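You operate a simulated robot arm through the tools that you are given. There is no shell and no other tool.

The job below is to be done with a simulated two-armed robot. You get a single attempt, and the scene is never put back.

Task
Strip the small blue roll's hurt turns, then test and mark it.
Fine: wind them off by the crank, under three turns at any time; stand the damp meter on the roll, read it, put it back; KEEP disc on top for DRY, SCRAP disc for DAMP. Set down upright: damp meter.

The check looks at the end state, three seconds after you hand in, the way a careful person would. Anything else that was tipped, shoved, dropped, spilled or broken makes it a failure.

Robot
Two 7-joint arms with fingered hands on one trunk that stands fixed in place. Base frame: the origin is at the foot of the trunk, x ahead of it, y to its left, z up; the work surface is at about z = 0.85. Readings come in m, degrees, newtons and seconds.
The left shoulder is at [0.07, 0.142, 1.239], the right one opposite. With the tool pointing down near the work surface each hand reaches from about 0.1 to 0.78 m from the base axis, measured 20 degrees to its own side. Payload 3.6 kg a hand.
The tool frame of a hand sits at the grasp point between the pads (the TCP): z along the fingers, y along the line on which they close. The tips reach 0.025 m beyond it. Largest opening 0.088 m; the body of the gripper starts 0.029 m behind the TCP. The gripper is a hand of 5 fingers: y runs from the thumb to the fingers, the wrist lies at [-0.013, -0.097, -0.162] in the tool frame.
Orientation is told as [roll, pitch, yaw] about the base's x, y, z axes, in that order, counted from this pose: with the fingers straight down and the wrist toward the robot, the tool's x, y and z point along [0, 1, 0], [1, 0, 0] and [0, 0, -1] of the base frame.

Tools
- The arms move only by the tool drive_tool. It takes "left_series", "right_series" or both (then of equal length, played together; a hand with none holds still); each is a list of rows, each a list of 6 numbers: the shift along the tool's x, y, z in m, then the turn, a rotation vector about the tool's x, y, z in degrees. In form: [[tx, ty, tz, ax, ay, az], ...]. A call has 1 to 20 rows; each row shifts and turns the commanded pose from where the row before left it, along the tool's axes as they then stand. A row lasts 0.2 s, in which the tool goes at most 0.05 m and 8.6 degrees; a call with a longer step from one row to the next is refused whole. A pose out of reach is approached as far as the arm can. The call stops where the force on the tool passes 40 N (or 10 N more than at its start, if that is more) or the arm is blocked; 0.2 s more then pass. In this call time passes only in rows, and 0.2 s behind the last. The reply holds the time, the measured pose of the TCP, the force on the tool along the base axes, the opening and the grip force, in the units named above and with some noise, with the torque about the TCP (base axes, N m) and any sound that the robot's microphone picked up, and new pictures: "views" is both (left out), scene, wrist or none (wrist: the cameras of the hands that moved).
- Cameras (640 x 400 px; columns grow to the right, rows downward): "scene" is now at [0.1024, -0.0533, 1.4618]; the picture's right is [-0.62, -0.78, 0.00], its down [-0.53, 0.43, -0.73] and it looks along [0.57, -0.46, -0.68] (base axes); focal length 327 px, centre (320, 200). "left" rides on the left gripper at [-0.059, -0.079, -0.105] in its tool frame; the picture's right is [-0.73, -0.32, 0.61], its down [0.62, -0.68, 0.38] and it looks along [0.29, 0.66, 0.70] (tool axes); focal length 234 px, centre (320, 200). "right" rides on the right gripper at [0.059, -0.079, -0.105] in its tool frame; the picture's right is [-0.73, 0.32, -0.61], its down [-0.62, -0.68, 0.38] and it looks along [-0.29, 0.66, 0.70] (tool axes); focal length 234 px, centre (320, 200). There is no depth. A picture from a camera that has moved, and an enlarged one, comes with that camera's place and axes in the base frame and with its lens. The place of the scene camera against the robot may be out by one fixed shift of up to 0.018 m in any direction.
- raise_lower(by): slides the trunk up (or, below 0, down) by that many m; the arms and the scene camera ride with it, the base frame stays. It gives what a move gives, with no picture.
- curl_fingers(index, middle, ring, little, thumb_bend, thumb_turn, hand): sets how far each is bent, from 0 (flat) to 1 (curled in); at 0.3 the hand is open as for a grip, at 0.7 the pads meet at the TCP. One left out holds its place. A second passes; each finger stops where it meets its share of the squeeze, and holds until it gets a number again. It is the only way to open and close the hand. It gives what a move gives, with no picture; readings hold the bend of each and the force on index, middle, ring, little, thumb and palm. thumb_turn goes from beside the hand (0) to across from the fingers (1), as for a grip.
- aim_head(pan, tilt): turns the head with the scene camera to pan (to the left, within 86 degrees either way) and tilt (down, from -29 to 69), counted from straight ahead of the robot. It gives what a move gives, and a new picture of the scene camera.
- zoom(camera, box): a new picture of the part [left, top, right, bottom] of that camera's present view, enlarged. The clock stands still meanwhile.
- hand_in(): hands the job in; it is judged then, once.

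Places have to be worked out from the pictures, the camera data and where the tool is seen. Open the grippers and draw the arms clear of the work before you hand the job in, unless the task says otherwise.

The tools are called after "Call:" by a JSON object that holds its "name" and its "arguments". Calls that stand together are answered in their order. drive_tool: Moves the arms, as the interface text tells. Its arguments: {"type":"object","properties":{"left_series":{"type":"array","items":{"type":"array","items":{"type":"number"}}},"right_series":{"type":"array","items":{"type":"array","items":{"type":"number"}}},"views":{"type":"string","enum":["both","scene","wrist","none"]}},"required":[]} The other tools are called the same way: raise_lower (by) slides the trunk up or down; curl_fingers (index, middle, ring, little, thumb_bend, thumb_turn, hand) moves the fingers one by one; aim_head (pan, tilt) turns the head that bears the scene camera; zoom (camera, box) takes an enlarged picture of a part of a camera's view; hand_in () hands the job in.

At the start:

```text
clock: 0.0
left_tool_pos: [0.4018, -0.0799, 1.2557]
left_ee_rot: [0.0, 0.0, -0.1]
left_ft_force: [-0.6, -0.1, 0.7]
left_wrist_torque: [-0.03, -0.01, 0.02]
left_grip_width: 0.0877
left_gripper_force: 0.0
left_shape: jaw
left_bend: [0.3, 0.3, 0.3, 0.3, 0.3, 0.98]
left_finger forces: [0.0, 0.0, 0.1, 0.0, 0.0, 0.0]
right_tool_pos: [0.3426, -0.473, 1.1774]
right_ee_rot: [0.0, 0.0, -0.1]
right_ft_force: [-0.2, -0.2, 0.4]
right_wrist_torque: [0.0, 0.01, -0.02]
right_grip_width: 0.0876
right_gripper_force: 0.0
right_shape: jaw
right_bend: [0.3, 0.3, 0.3, 0.3, 0.3, 0.98]
right_finger forces: [0.0, 0.0, 0.1, 0.0, 0.0, 0.1]
trunk travel left (down, up): [-0.775, 0.165]
head pan, tilt: [-38.6, 42.9]
```

scene: 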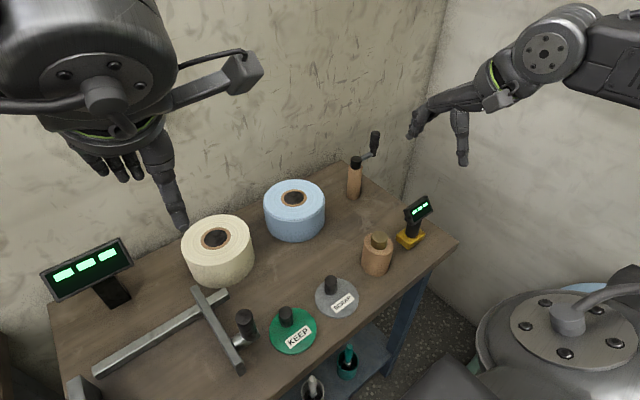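
right: 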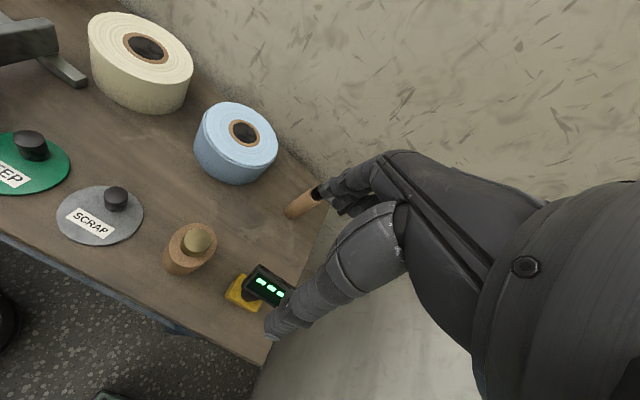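
left: 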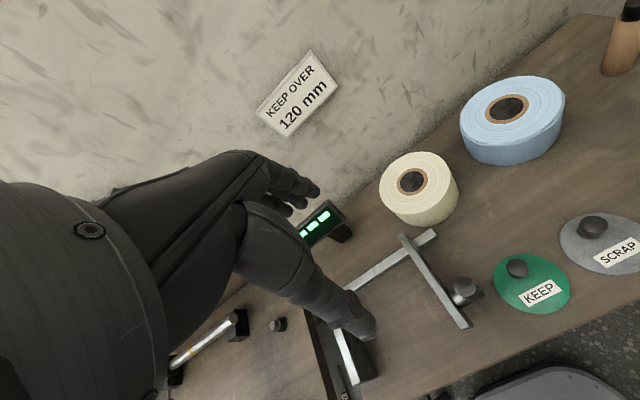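

I see two rolls (cream and blue), two discs, a caliper-like gauge, a crank, and a small yellow-footed instrument. I'll look closer at the pictures before moving anything.

Call:
{"name": "zoom", "arguments": {"camera": "scene", "box": [240, 120, 480, 280]}}

Call:
{"name": "zoom", "arguments": {"camera": "scene", "box": [40, 210, 380, 400]}}

Call:
{"name": "zoom", "arguments": {"camera": "left", "box": [120, 180, 480, 400]}}

Call:
{"name": "zoom", "arguments": {"camera": "right", "box": [120, 80, 360, 340]}}

```text
2.50 times, centred on (360, 200) of scene
camera zoom: at [0.1024, -0.0533, 1.4618], right [-0.62, -0.78, 0.0], down [-0.53, 0.43, -0.73], along [0.57, -0.46, -0.68], focal length 817 px, centre (220, 200)
```

zoom: 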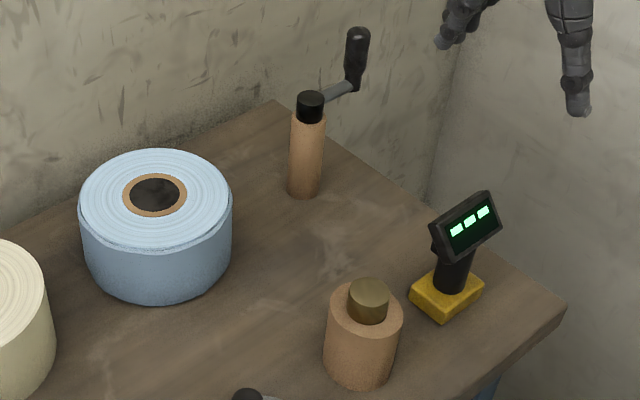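

```text
1.88 times, centred on (210, 305) of scene
camera zoom: at [0.1024, -0.0533, 1.4618], right [-0.62, -0.78, 0.0], down [-0.53, 0.43, -0.73], along [0.57, -0.46, -0.68], focal length 615 px, centre (527, 2)
```

zoom: 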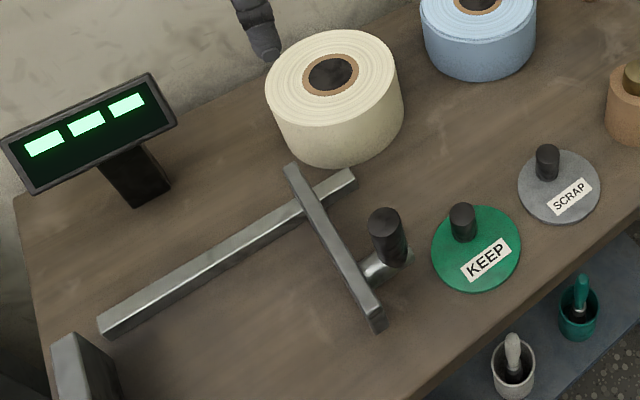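

```text
1.78 times, centred on (300, 290) of left
camera zoom: at [0.3214, -0.139, 1.3608], right [-0.32, -0.73, -0.61], down [-0.68, 0.62, -0.38], along [0.66, 0.29, -0.7], focal length 416 px, centre (356, 40)
```

zoom: 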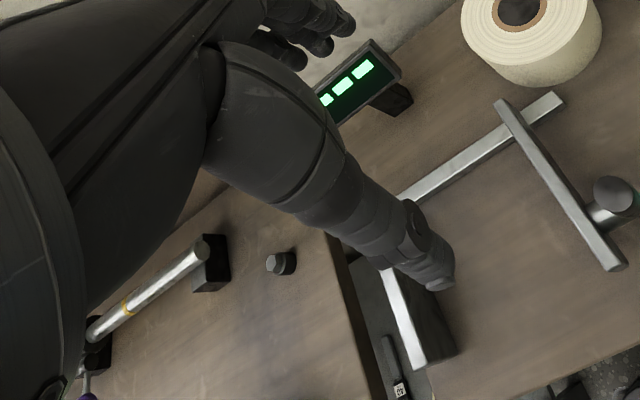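

```text
1.54 times, centred on (240, 210) of right
camera zoom: at [0.265, -0.4151, 1.2813], right [0.32, -0.73, 0.61], down [-0.68, -0.62, -0.38], along [0.66, -0.29, -0.7], focal length 360 px, centre (443, 185)
```

zoom: 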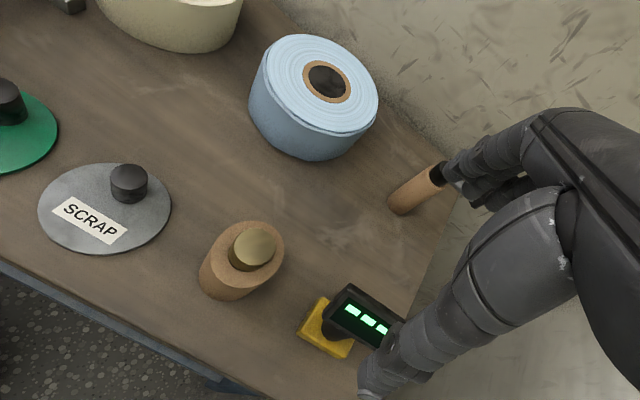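

There is more equipment to the left (a shaft on stands) and a shelf beneath. I'll pan the head to survey everything.

Call:
{"name": "aim_head", "arguments": {"pan": 0, "tilt": 45}}

Call:
{"name": "aim_head", "arguments": {"pan": 45, "tilt": 45}}

Call:
{"name": "aim_head", "arguments": {"pan": -80, "tilt": 45}}

Call:
{"name": "aim_head", "arguments": {"pan": 80, "tilt": 40}}

```text
clock: 1.1
left_tool_pos: [0.402, -0.0812, 1.2553]
left_ee_rot: [0.0, 0.0, -0.1]
left_ft_force: [0.8, -0.2, 0.3]
left_wrist_torque: [-0.01, 0.04, -0.01]
left_grip_width: 0.0875
left_gripper_force: 0.1
left_shape: jaw
left_bend: [0.3, 0.3, 0.3, 0.3, 0.3, 0.98]
left_finger forces: [0.1, 0.1, 0.0, 0.0, 0.0, 0.0]
right_tool_pos: [0.3432, -0.4739, 1.1765]
right_ee_rot: [0.0, -0.1, 0.0]
right_ft_force: [0.0, -0.2, -0.4]
right_wrist_torque: [0.0, 0.03, 0.01]
right_grip_width: 0.0877
right_gripper_force: 0.1
right_shape: jaw
right_bend: [0.3, 0.3, 0.3, 0.3, 0.3, 0.98]
right_finger forces: [0.0, 0.0, 0.0, 0.0, 0.0, 0.0]
trunk travel left (down, up): [-0.775, 0.165]
head pan, tilt: [0.0, 45.0]
camera scene: at [0.1189, -0.0016, 1.4589], right [0.0, -1.0, 0.0], down [-0.71, 0.0, -0.71], along [0.71, 0.0, -0.71], focal length 327 px, centre (320, 200)
```

scene: 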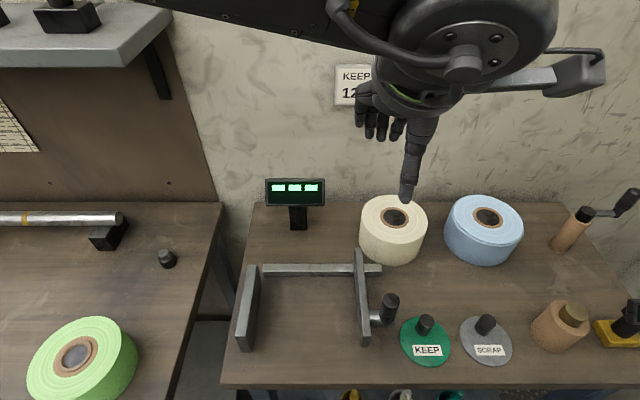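

```text
clock: 2.2
left_tool_pos: [0.4008, -0.0805, 1.2555]
left_ee_rot: [0.0, 0.0, -0.2]
left_ft_force: [0.8, 0.3, -1.2]
left_wrist_torque: [0.0, -0.02, 0.0]
left_grip_width: 0.0874
left_gripper_force: 0.0
left_shape: jaw
left_bend: [0.3, 0.3, 0.3, 0.3, 0.3, 0.98]
left_finger forces: [0.0, 0.1, 0.0, 0.0, 0.0, 0.0]
right_tool_pos: [0.3432, -0.4737, 1.1769]
right_ee_rot: [0.0, 0.0, 0.0]
right_ft_force: [0.0, 0.0, 0.6]
right_wrist_torque: [0.02, 0.03, 0.01]
right_grip_width: 0.0879
right_gripper_force: 0.0
right_shape: jaw
right_bend: [0.3, 0.3, 0.3, 0.3, 0.3, 0.98]
right_finger forces: [0.1, 0.0, 0.0, 0.1, 0.1, 0.1]
trunk travel left (down, up): [-0.775, 0.165]
head pan, tilt: [45.0, 45.0]
camera scene: at [0.0952, 0.0559, 1.4589], right [0.71, -0.71, 0.0], down [-0.5, -0.5, -0.71], along [0.5, 0.5, -0.71], focal length 327 px, centre (320, 200)
```

scene: 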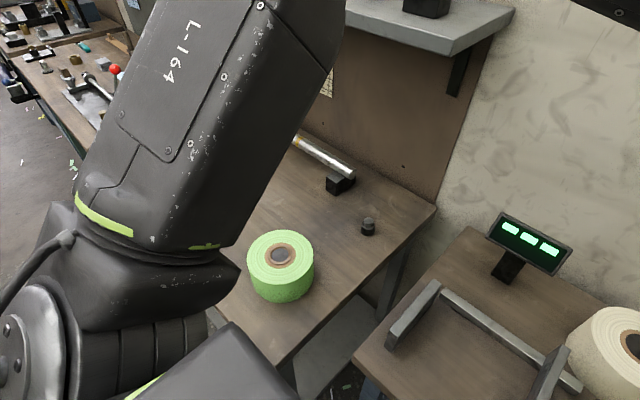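

```text
clock: 4.2
left_tool_pos: [0.4012, -0.0803, 1.2566]
left_ee_rot: [0.1, -0.1, 0.0]
left_ft_force: [0.0, 0.4, -0.3]
left_wrist_torque: [0.01, 0.0, 0.0]
left_grip_width: 0.0875
left_gripper_force: 0.1
left_shape: jaw
left_bend: [0.3, 0.3, 0.3, 0.3, 0.3, 0.98]
left_finger forces: [0.0, 0.0, 0.1, 0.1, 0.1, 0.0]
right_tool_pos: [0.3439, -0.4731, 1.1767]
right_ee_rot: [0.0, 0.1, 0.0]
right_ft_force: [0.5, -0.6, -0.8]
right_wrist_torque: [-0.02, 0.04, 0.0]
right_grip_width: 0.0877
right_gripper_force: 0.1
right_shape: jaw
right_bend: [0.3, 0.3, 0.3, 0.3, 0.3, 0.98]
right_finger forces: [0.0, 0.1, 0.0, 0.0, 0.0, 0.0]
trunk travel left (down, up): [-0.775, 0.165]
head pan, tilt: [-80.0, 45.0]
camera scene: at [0.0518, -0.0816, 1.4589], right [-0.98, -0.17, 0.0], down [-0.12, 0.7, -0.71], along [0.12, -0.7, -0.71], focal length 327 px, centre (320, 200)
```

scene: 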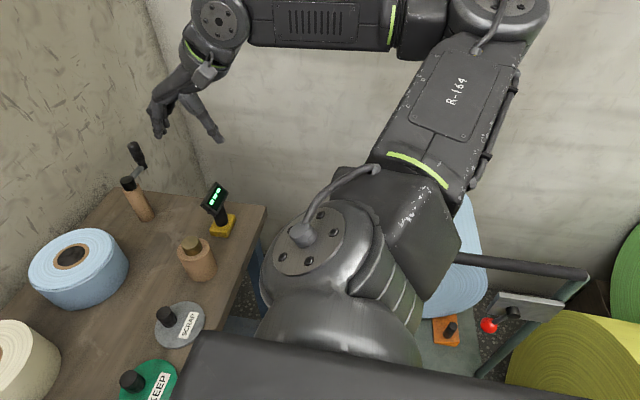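

```text
clock: 6.7
left_tool_pos: [0.4014, -0.0808, 1.256]
left_ee_rot: [0.0, 0.0, -0.1]
left_ft_force: [-0.3, 1.0, -0.6]
left_wrist_torque: [0.05, -0.02, 0.0]
left_grip_width: 0.0875
left_gripper_force: 0.1
left_shape: jaw
left_bend: [0.3, 0.3, 0.3, 0.3, 0.3, 0.98]
left_finger forces: [0.1, 0.0, 0.0, 0.0, 0.0, 0.1]
right_tool_pos: [0.3431, -0.4726, 1.1758]
right_ee_rot: [0.0, -0.1, 0.1]
right_ft_force: [-0.1, -0.5, -0.5]
right_wrist_torque: [-0.01, -0.02, 0.02]
right_grip_width: 0.0878
right_gripper_force: 0.1
right_shape: jaw
right_bend: [0.3, 0.3, 0.3, 0.3, 0.3, 0.98]
right_finger forces: [0.0, 0.1, 0.1, 0.1, 0.0, 0.0]
trunk travel left (down, up): [-0.775, 0.165]
head pan, tilt: [80.0, 40.0]
camera scene: at [0.0525, 0.0822, 1.4662], right [0.98, -0.17, 0.0], down [-0.11, -0.63, -0.77], along [0.13, 0.75, -0.64], focal length 327 px, centre (320, 200)
```

scene: 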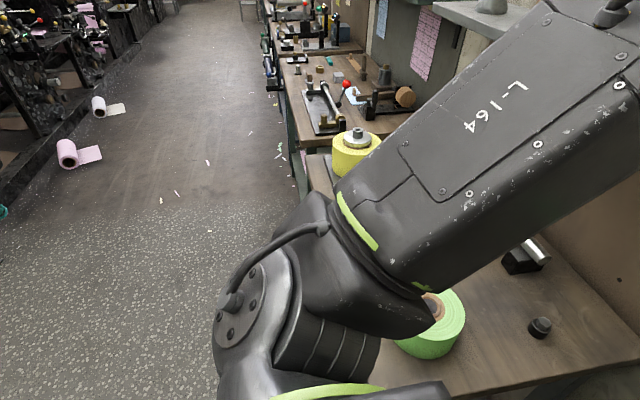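

The blue roll on the right-hand table is the small one (a big blue roll lies on the floor to the right). I'll look at notices and get a better view of the crank.

Call:
{"name": "aim_head", "arguments": {"pan": 20, "tilt": 20}}

Call:
{"name": "aim_head", "arguments": {"pan": -60, "tilt": 35}}

Call:
{"name": "aim_head", "arguments": {"pan": -30, "tilt": 45}}

```text
clock: 8.0
left_tool_pos: [0.4011, -0.0805, 1.2555]
left_ee_rot: [0.1, 0.1, -0.1]
left_ft_force: [0.2, 0.0, 0.5]
left_wrist_torque: [-0.02, 0.0, -0.01]
left_grip_width: 0.0875
left_gripper_force: 0.0
left_shape: jaw
left_bend: [0.3, 0.3, 0.3, 0.3, 0.3, 0.98]
left_finger forces: [0.0, 0.1, 0.0, 0.1, 0.0, 0.0]
right_tool_pos: [0.3428, -0.4726, 1.1766]
right_ee_rot: [0.0, 0.1, 0.0]
right_ft_force: [0.4, 0.9, -0.4]
right_wrist_torque: [-0.03, -0.01, -0.02]
right_grip_width: 0.0879
right_gripper_force: 0.1
right_shape: jaw
right_bend: [0.3, 0.3, 0.3, 0.3, 0.3, 0.98]
right_finger forces: [0.0, 0.0, 0.0, 0.1, 0.0, 0.0]
trunk travel left (down, up): [-0.775, 0.165]
head pan, tilt: [20.0, 20.0]
camera scene: at [0.1251, 0.0304, 1.4975], right [0.34, -0.94, 0.0], down [-0.32, -0.12, -0.94], along [0.88, 0.32, -0.34], focal length 327 px, centre (320, 200)
```

scene: 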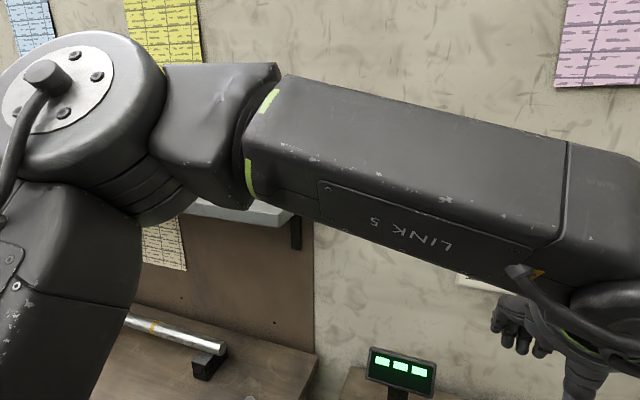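

```text
clock: 9.5
left_tool_pos: [0.4017, -0.0804, 1.2558]
left_ee_rot: [0.0, -0.1, -0.2]
left_ft_force: [-0.4, -0.3, -0.5]
left_wrist_torque: [-0.01, -0.02, -0.02]
left_grip_width: 0.0875
left_gripper_force: 0.0
left_shape: jaw
left_bend: [0.3, 0.3, 0.3, 0.3, 0.3, 0.98]
left_finger forces: [0.1, 0.0, 0.1, 0.1, 0.1, 0.1]
right_tool_pos: [0.3435, -0.4716, 1.1762]
right_ee_rot: [0.0, -0.1, 0.1]
right_ft_force: [-0.4, 0.0, 0.6]
right_wrist_torque: [-0.02, -0.03, 0.0]
right_grip_width: 0.0877
right_gripper_force: 0.1
right_shape: jaw
right_bend: [0.3, 0.3, 0.3, 0.3, 0.3, 0.98]
right_finger forces: [0.1, 0.0, 0.1, 0.1, 0.0, 0.0]
trunk travel left (down, up): [-0.775, 0.165]
head pan, tilt: [-60.0, 35.0]
camera scene: at [0.0817, -0.0777, 1.4737], right [-0.87, -0.5, 0.0], down [-0.29, 0.5, -0.82], along [0.41, -0.71, -0.57], focal length 327 px, centre (320, 200)
```

scene: 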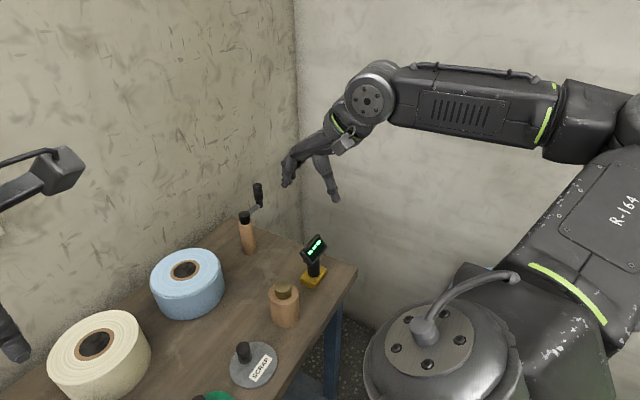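

```text
clock: 10.5
left_tool_pos: [0.4007, -0.0805, 1.2548]
left_ee_rot: [0.0, 0.1, -0.1]
left_ft_force: [0.3, -0.8, -0.5]
left_wrist_torque: [-0.05, -0.03, -0.02]
left_grip_width: 0.0876
left_gripper_force: 0.0
left_shape: jaw
left_bend: [0.3, 0.3, 0.3, 0.3, 0.3, 0.98]
left_finger forces: [0.0, 0.0, 0.0, 0.0, 0.0, 0.0]
right_tool_pos: [0.3431, -0.4733, 1.176]
right_ee_rot: [0.0, 0.0, 0.0]
right_ft_force: [-0.7, 0.5, -0.3]
right_wrist_torque: [0.0, 0.01, 0.0]
right_grip_width: 0.0878
right_gripper_force: 0.1
right_shape: jaw
right_bend: [0.3, 0.3, 0.3, 0.3, 0.3, 0.98]
right_finger forces: [0.0, 0.0, 0.0, 0.0, 0.0, 0.0]
trunk travel left (down, up): [-0.775, 0.165]
head pan, tilt: [-30.0, 45.0]
camera scene: at [0.1079, -0.0423, 1.4589], right [-0.5, -0.87, 0.0], down [-0.61, 0.35, -0.71], along [0.61, -0.35, -0.71], focal length 327 px, centre (320, 200)
```

scene: 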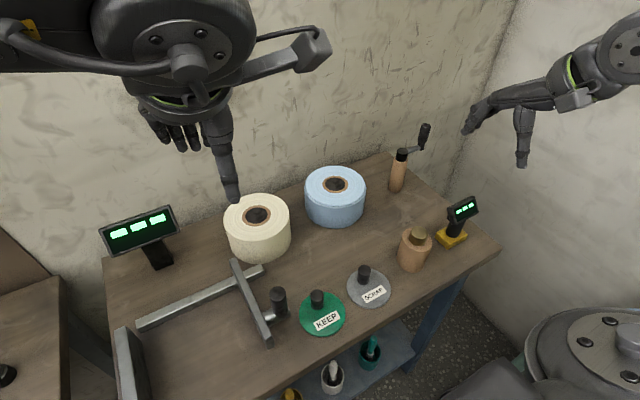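

I'll zoom tightly on the roll, the crank, the wooden cylinder and the meter, since zoom re-renders with detail.

Call:
{"name": "zoom", "arguments": {"camera": "scene", "box": [290, 155, 386, 235]}}

Call:
{"name": "zoom", "arguments": {"camera": "scene", "box": [370, 115, 450, 200]}}

Call:
{"name": "zoom", "arguments": {"camera": "scene", "box": [390, 190, 490, 280]}}

Call:
{"name": "zoom", "arguments": {"camera": "scene", "box": [280, 250, 410, 350]}}

Call:
{"name": "zoom", "arguments": {"camera": "right", "box": [260, 140, 380, 230]}}

```text
5.00 times, centred on (338, 195) of scene
camera zoom: at [0.1079, -0.0423, 1.4589], right [-0.5, -0.87, 0.0], down [-0.61, 0.35, -0.71], along [0.61, -0.35, -0.71], focal length 1634 px, centre (230, 225)
```

zoom: 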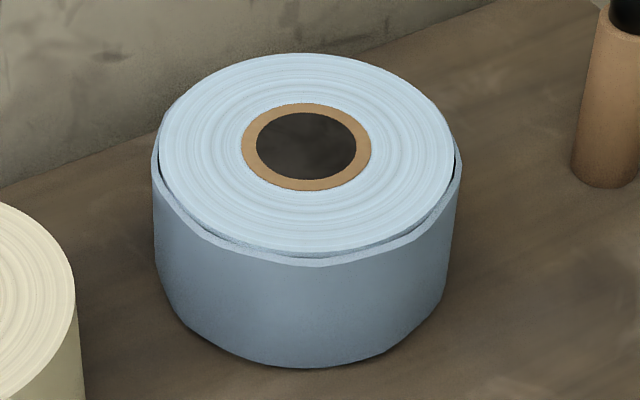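

```text
4.71 times, centred on (410, 158) of scene
camera zoom: at [0.1079, -0.0423, 1.4589], right [-0.5, -0.87, 0.0], down [-0.61, 0.35, -0.71], along [0.61, -0.35, -0.71], focal length 1538 px, centre (-104, 400)
```

zoom: 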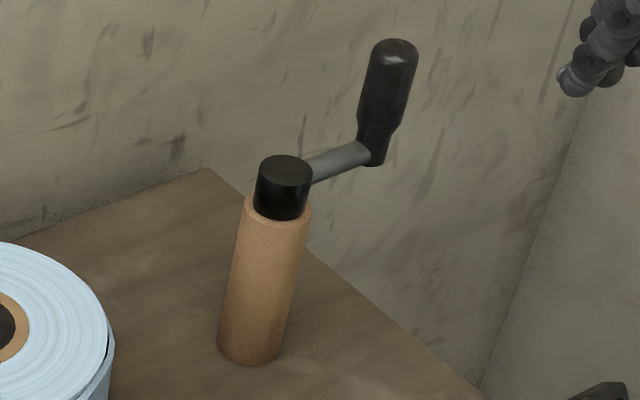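

```text
4.44 times, centred on (440, 235) of scene
camera zoom: at [0.1079, -0.0423, 1.4589], right [-0.5, -0.87, 0.0], down [-0.61, 0.35, -0.71], along [0.61, -0.35, -0.71], focal length 1452 px, centre (-213, 44)
```

zoom: 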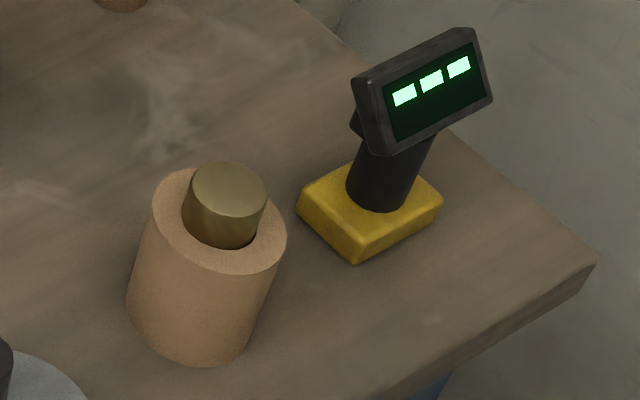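

```text
4.00 times, centred on (345, 300) of scene
camera zoom: at [0.1079, -0.0423, 1.4589], right [-0.5, -0.87, 0.0], down [-0.61, 0.35, -0.71], along [0.61, -0.35, -0.71], focal length 1307 px, centre (220, -200)
```

zoom: 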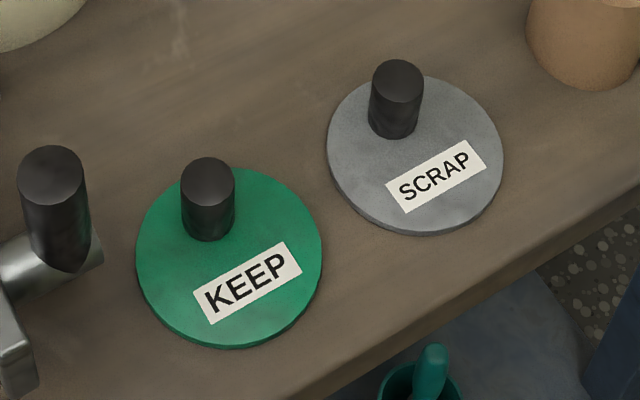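

```text
4.44 times, centred on (320, 185) of right
camera zoom: at [0.2649, -0.4151, 1.2813], right [0.32, -0.73, 0.61], down [-0.68, -0.62, -0.38], along [0.66, -0.29, -0.7], focal length 1041 px, centre (320, 267)
```

zoom: 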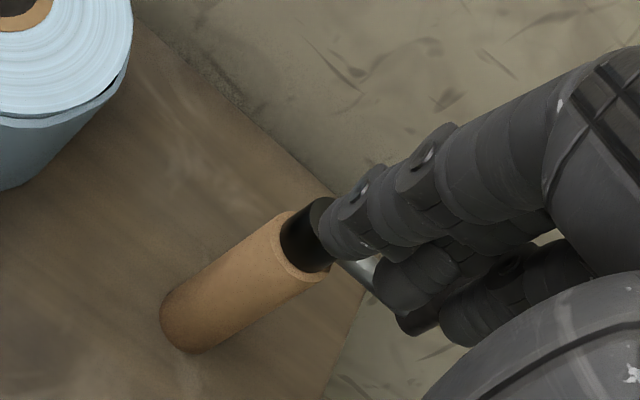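

The crank is a cardboard-coloured tube with black cap, arm and upright knob near (0.565, -0.543), and the roll shows a loose outer wrap. I'll move the right hand right and up so its camera sees the crank unobstructed.

Call:
{"name": "drive_tool", "arguments": {"right_series": [[-0.03, 0, -0.02, 0, 0, 0], [-0.03, 0, -0.02, 0, 0, 0], [-0.03, 0, -0.02, 0, 0, 0]], "views": "wrist"}}

```text
clock: 11.3
left_tool_pos: [0.4013, -0.0814, 1.2546]
left_ee_rot: [0.0, 0.1, -0.1]
left_ft_force: [-0.1, 0.3, 0.8]
left_wrist_torque: [0.0, -0.02, -0.02]
left_grip_width: 0.0878
left_gripper_force: 0.0
left_shape: jaw
left_bend: [0.3, 0.3, 0.3, 0.3, 0.3, 0.98]
left_finger forces: [0.0, 0.0, 0.0, 0.0, 0.1, 0.0]
right_tool_pos: [0.3449, -0.562, 1.2348]
right_ee_rot: [0.1, 0.0, 0.1]
right_ft_force: [-1.0, 0.4, 0.5]
right_wrist_torque: [-0.01, 0.0, -0.03]
right_grip_width: 0.0876
right_gripper_force: 0.0
right_shape: jaw
right_bend: [0.3, 0.3, 0.3, 0.3, 0.3, 0.98]
right_finger forces: [0.0, 0.0, 0.0, 0.0, 0.0, 0.0]
trunk travel left (down, up): [-0.775, 0.165]
head pan, tilt: [-30.0, 45.0]
camera right: at [0.2658, -0.505, 1.3405], right [0.32, -0.73, 0.61], down [-0.68, -0.62, -0.38], along [0.66, -0.29, -0.7], focal length 234 px, centre (320, 200)
```

right: 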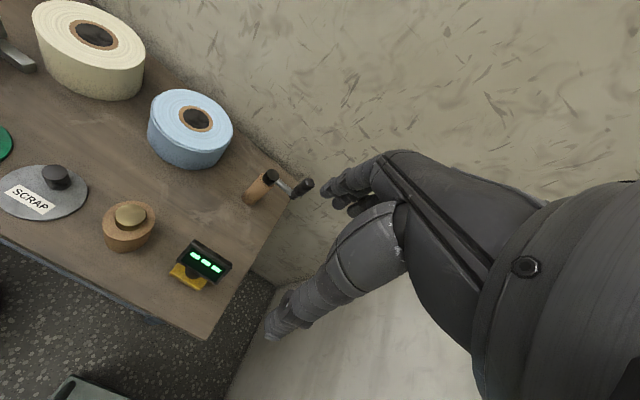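

Call:
{"name": "zoom", "arguments": {"camera": "right", "box": [230, 155, 326, 215]}}

Call:
{"name": "zoom", "arguments": {"camera": "right", "box": [90, 190, 250, 290]}}

Call:
{"name": "zoom", "arguments": {"camera": "right", "box": [140, 80, 240, 175]}}

```text
6.67 times, centred on (278, 185) of right
camera zoom: at [0.2658, -0.505, 1.3405], right [0.32, -0.73, 0.61], down [-0.68, -0.62, -0.38], along [0.66, -0.29, -0.7], focal length 1561 px, centre (600, 300)
```

zoom: 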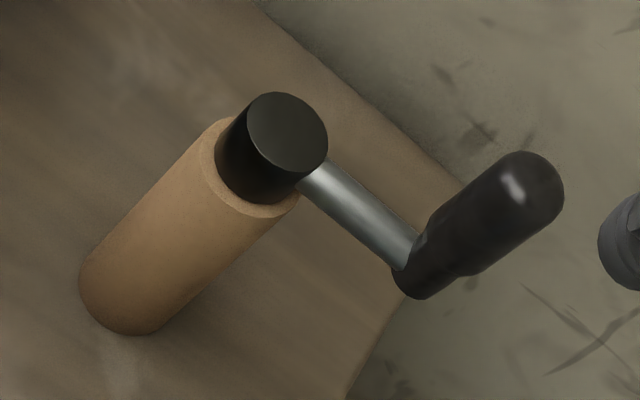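

```text
4.00 times, centred on (170, 240) of right
camera zoom: at [0.2658, -0.505, 1.3405], right [0.32, -0.73, 0.61], down [-0.68, -0.62, -0.38], along [0.66, -0.29, -0.7], focal length 937 px, centre (920, 40)
```

zoom: 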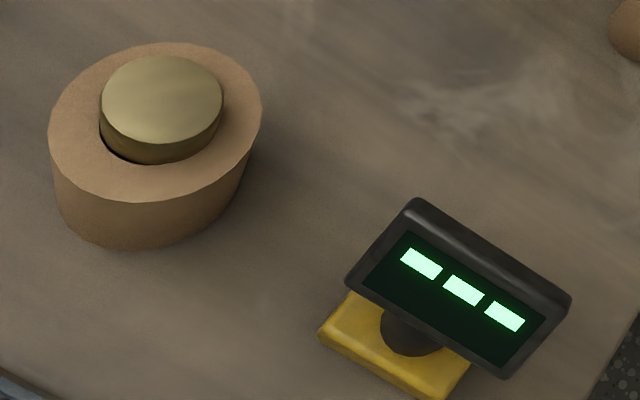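

```text
4.21 times, centred on (190, 128) of right
camera zoom: at [0.2658, -0.505, 1.3405], right [0.32, -0.73, 0.61], down [-0.68, -0.62, -0.38], along [0.66, -0.29, -0.7], focal length 986 px, centre (867, 505)
```

zoom: 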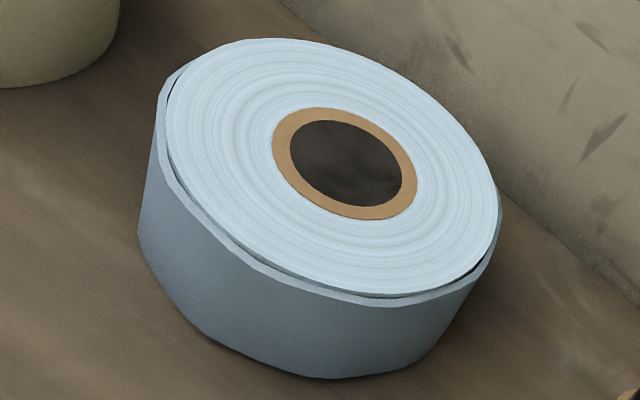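

From the wrist view I place the crank axis at about (0.582, -0.541) and the knob at (0.566, -0.597), z 0.975–1.04. I'll yaw the right hand toward that corner and come nearer, staying above, for a second view.

Call:
{"name": "drive_tool", "arguments": {"right_series": [[0, 0, 0, 0, 0, 7], [0, 0, 0, 0, 0, 7], [0, 0, 0, 0, 0, 7], [0, 0, 0, 0, 0, 7], [0, 0, 0, 0, 0, 7], [0.0198, 0.033, 0.02, 0, 0, 0], [0.0198, 0.033, 0.02, 0, 0, 0], [0.0198, 0.033, 0.02, 0, 0, 0]], "views": "both"}}

```text
clock: 13.1
left_tool_pos: [0.4041, -0.0817, 1.2545]
left_ee_rot: [0.0, 0.1, -0.1]
left_ft_force: [0.8, -0.7, -0.1]
left_wrist_torque: [0.03, 0.04, 0.0]
left_grip_width: 0.0877
left_gripper_force: 0.0
left_shape: jaw
left_bend: [0.3, 0.3, 0.3, 0.3, 0.3, 0.98]
left_finger forces: [0.0, 0.1, 0.0, 0.1, 0.0, 0.0]
right_tool_pos: [0.4604, -0.5722, 1.174]
right_ee_rot: [0.0, 0.1, -35.0]
right_ft_force: [-0.4, -0.1, -1.4]
right_wrist_torque: [-0.02, 0.03, -0.01]
right_grip_width: 0.0875
right_gripper_force: 0.1
right_shape: jaw
right_bend: [0.3, 0.3, 0.3, 0.3, 0.3, 0.98]
right_finger forces: [0.0, 0.0, 0.0, 0.1, 0.0, 0.1]
trunk travel left (down, up): [-0.775, 0.165]
head pan, tilt: [-30.0, 45.0]
camera scene: at [0.1104, -0.0431, 1.4587], right [-0.5, -0.87, 0.0], down [-0.61, 0.35, -0.71], along [0.61, -0.35, -0.71], focal length 327 px, centre (320, 200)
camera right: at [0.4295, -0.4798, 1.2806], right [-0.15, -0.78, 0.61], down [-0.92, -0.12, -0.38], along [0.37, -0.61, -0.7], focal length 234 px, centre (320, 200)
```

scene: 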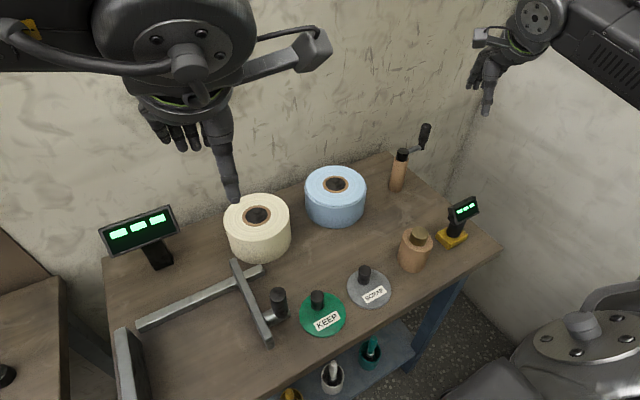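
right: 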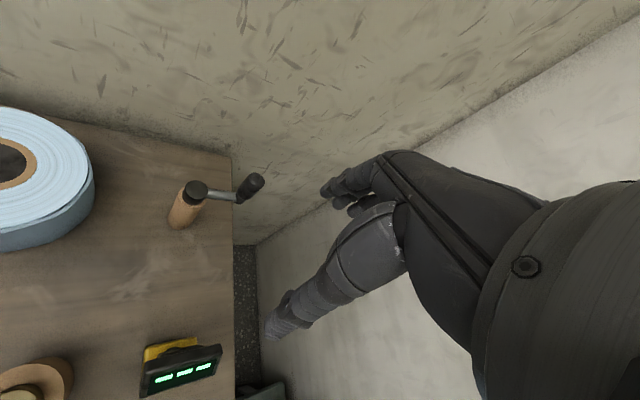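

Call:
{"name": "zoom", "arguments": {"camera": "right", "box": [160, 160, 272, 230]}}

Call:
{"name": "zoom", "arguments": {"camera": "right", "box": [130, 320, 240, 400]}}

```text
5.71 times, centred on (216, 195) of right
camera zoom: at [0.4295, -0.4798, 1.2806], right [-0.15, -0.78, 0.61], down [-0.92, -0.12, -0.38], along [0.37, -0.61, -0.7], focal length 1338 px, centre (914, 229)
```

zoom: 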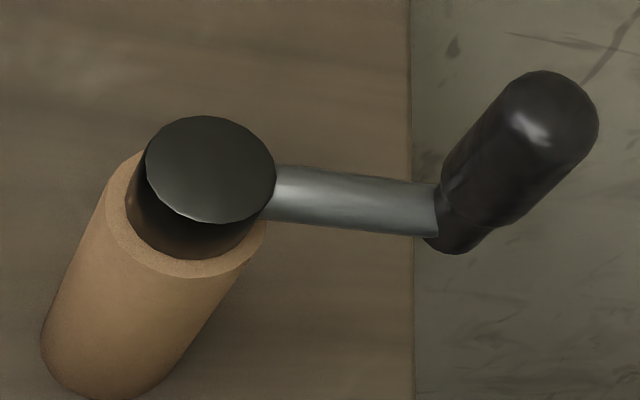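

```text
5.00 times, centred on (185, 360) of right
camera zoom: at [0.4295, -0.4798, 1.2806], right [-0.15, -0.78, 0.61], down [-0.92, -0.12, -0.38], along [0.37, -0.61, -0.7], focal length 1171 px, centre (995, -600)
```

zoom: 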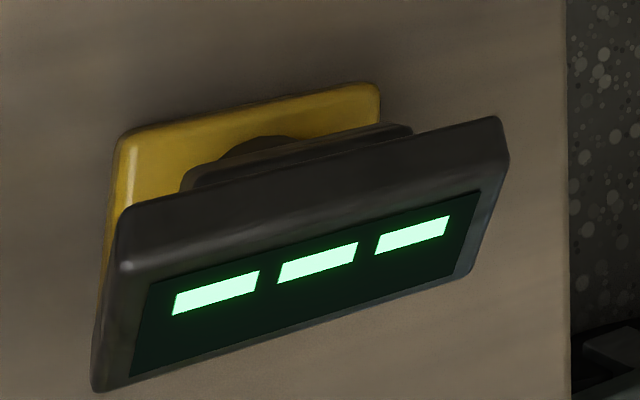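

Triangulating the two wrist views: cap top at (0.582, -0.541, 0.973), knob at (0.585, -0.604), z 0.949–1.018, crank radius about 0.063. I'll do a dry run above the knob (z≈1.09) through the far quarter of the circle to check reach and walls.

Call:
{"name": "drive_tool", "arguments": {"right_series": [[0.0114, 0.0301, 0.021, 0, 0, 0], [0.0114, 0.0301, 0.021, 0, 0, 0], [0.0114, 0.0301, 0.021, 0, 0, 0], [0.0114, 0.0301, 0.021, 0, 0, 0]], "views": "both"}}

Call:
{"name": "drive_tool", "arguments": {"right_series": [[0.025, 0.021, 0, 0, 0, 0], [0.0321, 0.0057, 0, 0, 0, 0], [0.0306, -0.0111, 0, 0, 0, 0]], "views": "both"}}

```text
clock: 14.1
left_tool_pos: [0.4036, -0.0804, 1.2551]
left_ee_rot: [0.0, 0.1, -0.1]
left_ft_force: [0.1, -0.5, -0.1]
left_wrist_torque: [0.0, 0.04, 0.01]
left_grip_width: 0.0877
left_gripper_force: 0.0
left_shape: jaw
left_bend: [0.3, 0.3, 0.3, 0.3, 0.3, 0.98]
left_finger forces: [0.1, 0.0, 0.0, 0.0, 0.0, 0.0]
right_tool_pos: [0.5843, -0.6014, 1.0904]
right_ee_rot: [-0.2, 0.2, -35.0]
right_ft_force: [1.1, -0.8, 0.0]
right_wrist_torque: [-0.01, 0.03, 0.04]
right_grip_width: 0.0878
right_gripper_force: 0.1
right_shape: jaw
right_bend: [0.3, 0.3, 0.3, 0.3, 0.3, 0.98]
right_finger forces: [0.1, 0.0, 0.0, 0.0, 0.0, 0.0]
trunk travel left (down, up): [-0.775, 0.165]
head pan, tilt: [-30.0, 45.0]
camera scene: at [0.1107, -0.0421, 1.4587], right [-0.5, -0.87, 0.0], down [-0.61, 0.35, -0.71], along [0.61, -0.35, -0.71], focal length 327 px, centre (320, 200)
camera right: at [0.5546, -0.5088, 1.1942], right [-0.15, -0.78, 0.61], down [-0.92, -0.12, -0.38], along [0.37, -0.61, -0.7], focal length 234 px, centre (320, 200)
```

scene: 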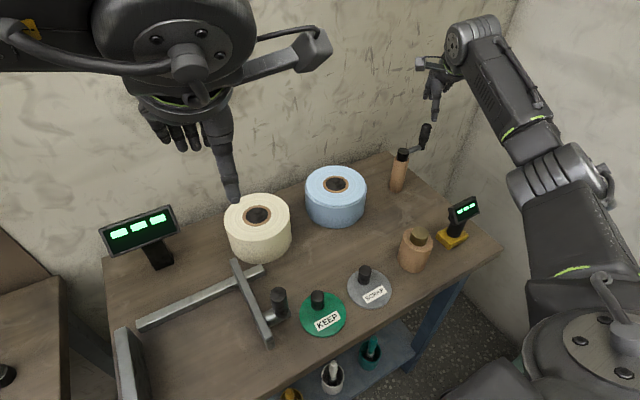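
right: 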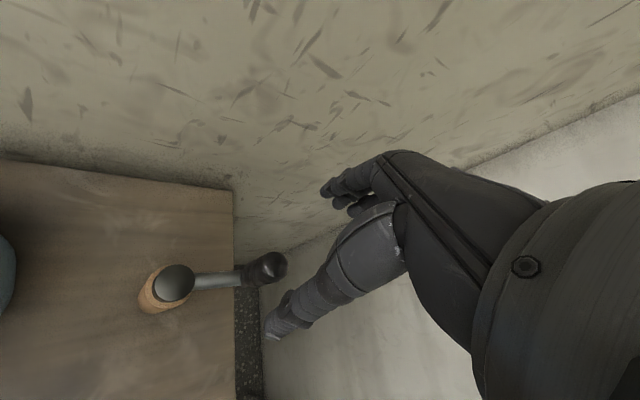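

```text
clock: 14.9
left_tool_pos: [0.4016, -0.0811, 1.2568]
left_ee_rot: [0.0, 0.0, -0.1]
left_ft_force: [0.6, -0.3, -0.4]
left_wrist_torque: [0.02, 0.01, -0.02]
left_grip_width: 0.0875
left_gripper_force: 0.1
left_shape: jaw
left_bend: [0.3, 0.3, 0.3, 0.3, 0.3, 0.98]
left_finger forces: [0.0, 0.1, 0.0, 0.0, 0.0, 0.0]
right_tool_pos: [0.6455, -0.5368, 1.0899]
right_ee_rot: [-0.1, 0.0, -35.1]
right_ft_force: [-0.9, -0.9, 0.4]
right_wrist_torque: [-0.01, 0.03, 0.01]
right_grip_width: 0.0879
right_gripper_force: 0.1
right_shape: jaw
right_bend: [0.3, 0.3, 0.3, 0.3, 0.3, 0.98]
right_finger forces: [0.0, 0.0, 0.0, 0.0, 0.0, 0.0]
trunk travel left (down, up): [-0.775, 0.165]
head pan, tilt: [-30.0, 45.0]
camera scene: at [0.1073, -0.0418, 1.459], right [-0.5, -0.87, 0.0], down [-0.61, 0.35, -0.71], along [0.61, -0.35, -0.71], focal length 327 px, centre (320, 200)
camera right: at [0.6153, -0.4455, 1.1949], right [-0.15, -0.78, 0.61], down [-0.92, -0.12, -0.38], along [0.37, -0.61, -0.7], focal length 234 px, centre (320, 200)
```

scene: 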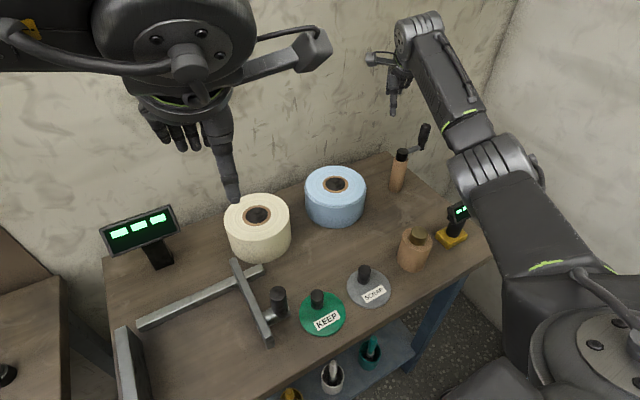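
right: 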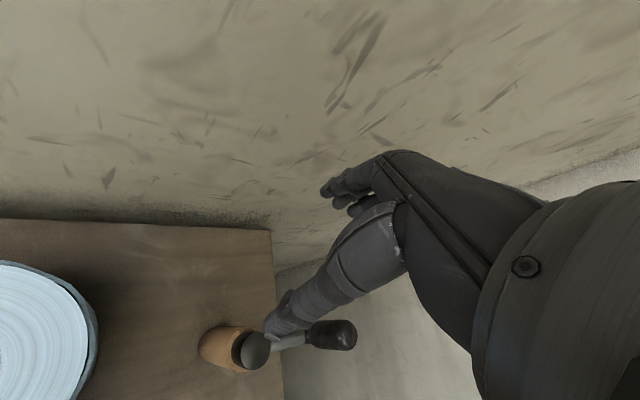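

The whole far quarter is reachable with no contact. I go back above the knob, descend around it to z≈1.0 and look.

Call:
{"name": "drive_tool", "arguments": {"right_series": [[-0.0306, 0.0111, 0, 0, 0, 0], [-0.0321, -0.0057, 0, 0, 0, 0], [-0.025, -0.021, 0, 0, 0, 0], [0, 0, 0.03, 0, 0, 0], [0, 0, 0.03, 0, 0, 0], [0, 0, 0.025, 0, 0, 0]], "views": "both"}}

```text
clock: 16.3
left_tool_pos: [0.4024, -0.0814, 1.2547]
left_ee_rot: [0.0, 0.0, -0.2]
left_ft_force: [-0.1, 0.4, -1.0]
left_wrist_torque: [0.0, -0.01, 0.01]
left_grip_width: 0.0875
left_gripper_force: 0.1
left_shape: jaw
left_bend: [0.3, 0.3, 0.3, 0.3, 0.3, 0.98]
left_finger forces: [0.0, 0.0, 0.1, 0.0, 0.0, 0.0]
right_tool_pos: [0.579, -0.6028, 1.0084]
right_ee_rot: [-0.1, 0.0, -35.0]
right_ft_force: [-0.4, 0.1, -0.3]
right_wrist_torque: [0.0, 0.02, -0.01]
right_grip_width: 0.0877
right_gripper_force: 0.1
right_shape: jaw
right_bend: [0.3, 0.3, 0.3, 0.3, 0.3, 0.98]
right_finger forces: [0.0, 0.0, 0.0, 0.0, 0.1, 0.1]
trunk travel left (down, up): [-0.775, 0.165]
head pan, tilt: [-30.0, 45.0]
camera scene: at [0.1078, -0.0425, 1.4589], right [-0.5, -0.87, 0.0], down [-0.61, 0.35, -0.71], along [0.61, -0.35, -0.71], focal length 327 px, centre (320, 200)
camera right: at [0.5499, -0.5105, 1.1129], right [-0.15, -0.78, 0.61], down [-0.92, -0.12, -0.38], along [0.37, -0.61, -0.7], focal length 234 px, centre (320, 200)
```

scene: 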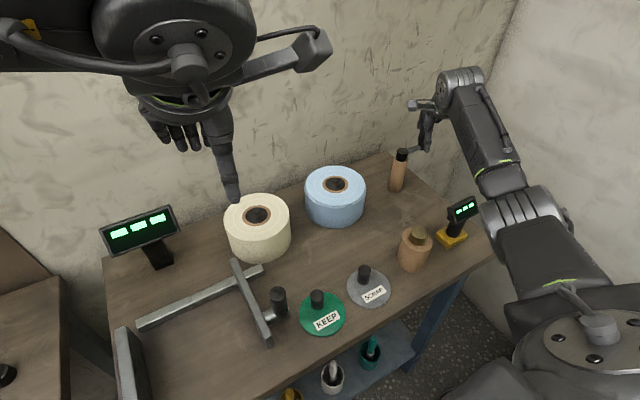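
right: 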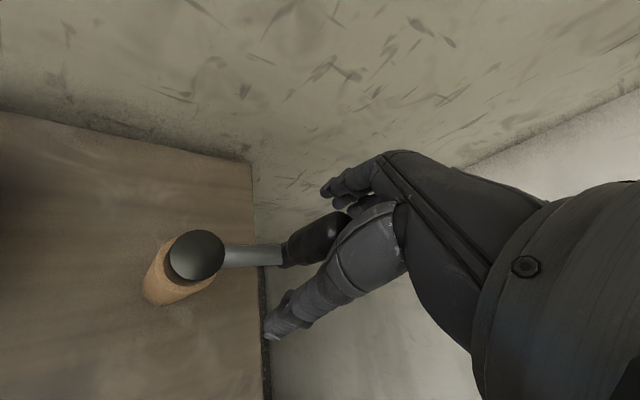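

The knob sits between fingers and thumb near the grasp point. I'll close lightly.

Call:
{"name": "curl_fingers", "arguments": {"hand": "right", "index": 0.58, "middle": 0.58, "ring": 0.58, "little": 0.58, "thumb_bend": 0.58}}

Call:
{"name": "zoom", "arguments": {"camera": "right", "box": [120, 100, 440, 360]}}

```text
clock: 17.3
left_tool_pos: [0.402, -0.0814, 1.2559]
left_ee_rot: [0.0, 0.0, -0.2]
left_ft_force: [-0.3, 0.2, 0.7]
left_wrist_torque: [0.03, 0.0, -0.01]
left_grip_width: 0.0874
left_gripper_force: 0.2
left_shape: jaw
left_bend: [0.3, 0.3, 0.3, 0.3, 0.3, 0.98]
left_finger forces: [0.0, 0.0, 0.0, 0.0, 0.1, 0.0]
right_tool_pos: [0.5813, -0.6031, 1.0083]
right_ee_rot: [0.0, 0.0, -35.0]
right_ft_force: [0.5, 0.2, 0.1]
right_wrist_torque: [0.02, -0.01, -0.01]
right_grip_width: 0.0266
right_gripper_force: 0.1
right_shape: fingers
right_bend: [0.57, 0.57, 0.57, 0.57, 0.57, 0.98]
right_finger forces: [0.0, 0.0, 0.0, 0.0, 0.0, 0.0]
trunk travel left (down, up): [-0.775, 0.165]
head pan, tilt: [-30.0, 45.0]
```

```text
1.54 times, centred on (280, 230) of right
camera zoom: at [0.5503, -0.5101, 1.1129], right [-0.15, -0.78, 0.61], down [-0.92, -0.12, -0.38], along [0.37, -0.61, -0.7], focal length 360 px, centre (382, 154)
```

zoom: 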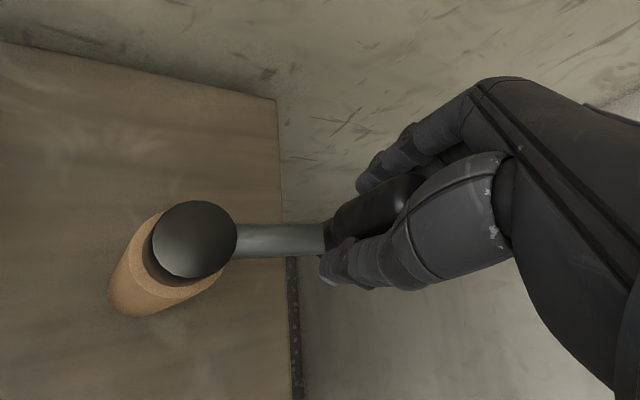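

The opening is 0.027 with the knob between and no contact force yet. I close a little more for a light hold.

Call:
{"name": "curl_fingers", "arguments": {"hand": "right", "index": 0.62, "middle": 0.62, "ring": 0.62, "little": 0.62, "thumb_bend": 0.62}}

Call:
{"name": "zoom", "arguments": {"camera": "right", "box": [240, 140, 400, 300]}}

```text
clock: 18.3
left_tool_pos: [0.4016, -0.0805, 1.2553]
left_ee_rot: [0.0, 0.0, -0.1]
left_ft_force: [0.2, -0.2, -0.2]
left_wrist_torque: [-0.01, -0.03, -0.02]
left_grip_width: 0.0876
left_gripper_force: 0.0
left_shape: jaw
left_bend: [0.3, 0.3, 0.3, 0.3, 0.3, 0.98]
left_finger forces: [0.1, 0.1, 0.0, 0.0, 0.0, 0.1]
right_tool_pos: [0.5809, -0.6023, 1.0083]
right_ee_rot: [0.0, 0.0, -35.0]
right_ft_force: [-0.8, 1.4, 0.0]
right_wrist_torque: [-0.01, 0.01, -0.01]
right_grip_width: 0.0187
right_gripper_force: 0.6
right_shape: fingers
right_bend: [0.62, 0.62, 0.62, 0.62, 0.59, 0.97]
right_finger forces: [0.1, 0.0, 0.1, 0.0, 1.5, 0.0]
trunk travel left (down, up): [-0.775, 0.165]
head pan, tilt: [-30.0, 45.0]
```

```text
2.50 times, centred on (320, 220) of right
camera zoom: at [0.5501, -0.5099, 1.1131], right [-0.15, -0.78, 0.61], down [-0.92, -0.12, -0.38], along [0.37, -0.61, -0.7], focal length 585 px, centre (320, 150)
```

zoom: 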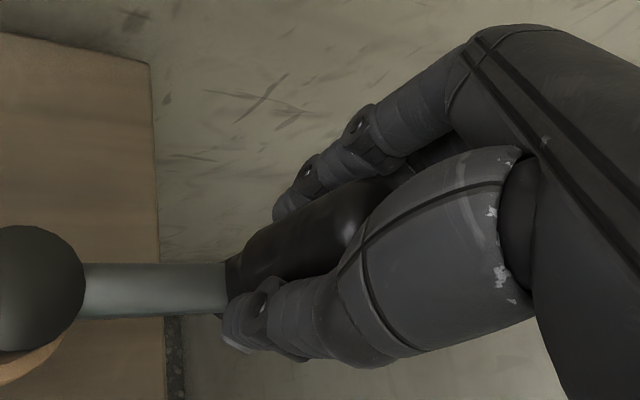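

Only the thumb touches so far (1.5 N); I close the fingers further to meet the knob.

Call:
{"name": "curl_fingers", "arguments": {"hand": "right", "index": 0.67, "middle": 0.67, "ring": 0.67, "little": 0.67}}

Call:
{"name": "zoom", "arguments": {"camera": "right", "box": [240, 140, 400, 300]}}

```text
clock: 19.3
left_tool_pos: [0.4019, -0.08, 1.2544]
left_ee_rot: [0.0, 0.0, -0.1]
left_ft_force: [-0.3, 0.0, 0.2]
left_wrist_torque: [0.0, 0.03, -0.01]
left_grip_width: 0.0879
left_gripper_force: 0.0
left_shape: jaw
left_bend: [0.3, 0.3, 0.3, 0.3, 0.3, 0.98]
left_finger forces: [0.0, 0.1, 0.1, 0.1, 0.0, 0.0]
right_tool_pos: [0.5815, -0.604, 1.0076]
right_ee_rot: [0.0, 0.0, -35.0]
right_ft_force: [0.5, -0.6, 0.2]
right_wrist_torque: [-0.01, -0.01, 0.0]
right_grip_width: 0.0173
right_gripper_force: 2.8
right_shape: fingers
right_bend: [0.64, 0.66, 0.67, 0.67, 0.59, 0.97]
right_finger forces: [1.9, 0.9, 0.1, 0.1, 2.0, 0.1]
trunk travel left (down, up): [-0.775, 0.165]
head pan, tilt: [-30.0, 45.0]
```

```text
2.50 times, centred on (320, 220) of right
camera zoom: at [0.5504, -0.5102, 1.1128], right [-0.15, -0.78, 0.61], down [-0.92, -0.12, -0.38], along [0.37, -0.61, -0.7], focal length 585 px, centre (320, 150)
```

zoom: 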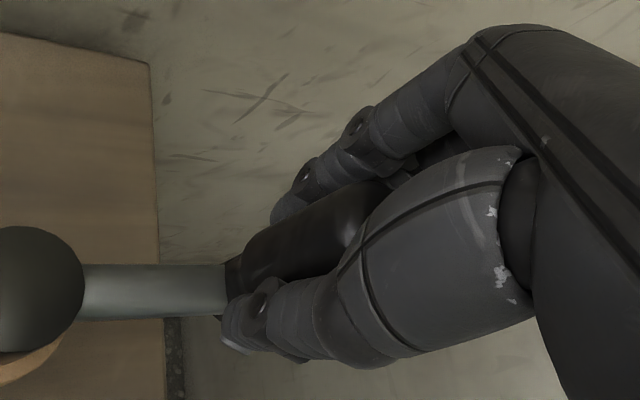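

Index, middle and thumb now hold the knob with about 3 N. I test gently whether the crank is fixed: a 4 mm lift, watching force and picture.

Call:
{"name": "drive_tool", "arguments": {"right_series": [[0, 0, -0.004, 0, 0, 0]], "views": "wrist"}}

```text
clock: 19.7
left_tool_pos: [0.4027, -0.0813, 1.2556]
left_ee_rot: [0.0, 0.1, -0.1]
left_ft_force: [-0.1, -0.1, 0.6]
left_wrist_torque: [0.04, 0.0, -0.02]
left_grip_width: 0.0877
left_gripper_force: 0.0
left_shape: jaw
left_bend: [0.3, 0.3, 0.3, 0.3, 0.3, 0.98]
left_finger forces: [0.1, 0.1, 0.0, 0.0, 0.0, 0.1]
right_tool_pos: [0.5802, -0.6035, 1.0105]
right_ee_rot: [0.0, 0.2, -35.0]
right_ft_force: [-1.0, -0.1, -2.0]
right_wrist_torque: [-0.01, 0.01, -0.01]
right_grip_width: 0.0169
right_gripper_force: 2.2
right_shape: fingers
right_bend: [0.64, 0.66, 0.67, 0.67, 0.59, 0.97]
right_finger forces: [1.4, 0.6, 0.0, 0.0, 1.9, 0.0]
trunk travel left (down, up): [-0.775, 0.165]
head pan, tilt: [-30.0, 45.0]
camera right: at [0.5514, -0.5103, 1.1155], right [-0.15, -0.78, 0.61], down [-0.92, -0.12, -0.38], along [0.37, -0.61, -0.7], focal length 234 px, centre (320, 200)
```

right: 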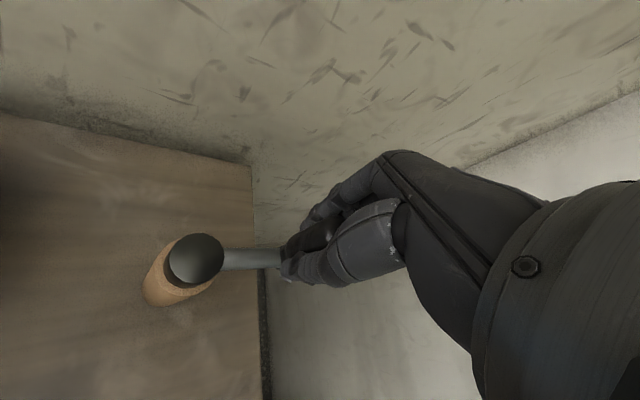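

Call:
{"name": "zoom", "arguments": {"camera": "right", "box": [240, 140, 400, 300]}}

Call:
{"name": "zoom", "arguments": {"camera": "right", "box": [130, 210, 290, 310]}}

```text
2.50 times, centred on (320, 220) of right
camera zoom: at [0.5514, -0.5103, 1.1155], right [-0.15, -0.78, 0.61], down [-0.92, -0.12, -0.38], along [0.37, -0.61, -0.7], focal length 585 px, centre (320, 150)
```

zoom: 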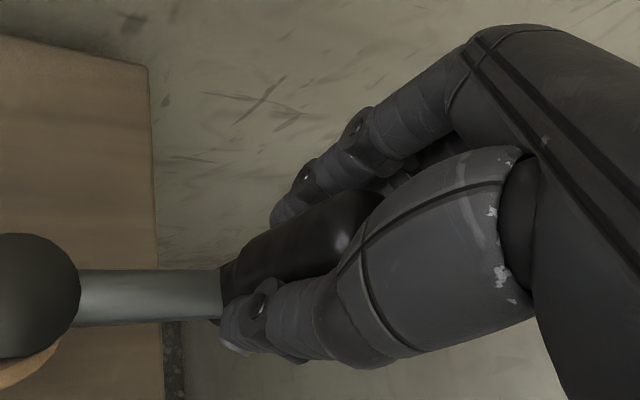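

```text
4.00 times, centred on (210, 260) of right
camera zoom: at [0.5514, -0.5103, 1.1155], right [-0.15, -0.78, 0.61], down [-0.92, -0.12, -0.38], along [0.37, -0.61, -0.7], focal length 937 px, centre (760, -40)
```

zoom: 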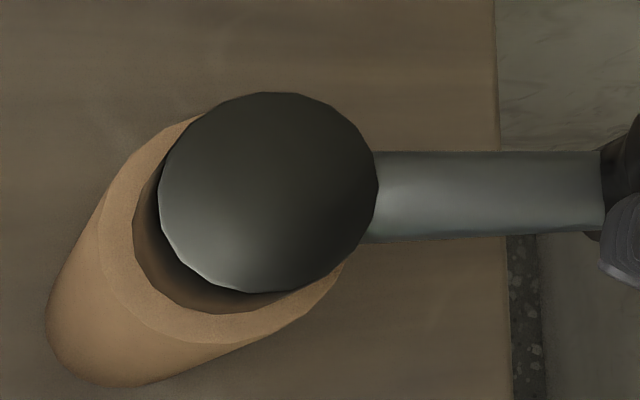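

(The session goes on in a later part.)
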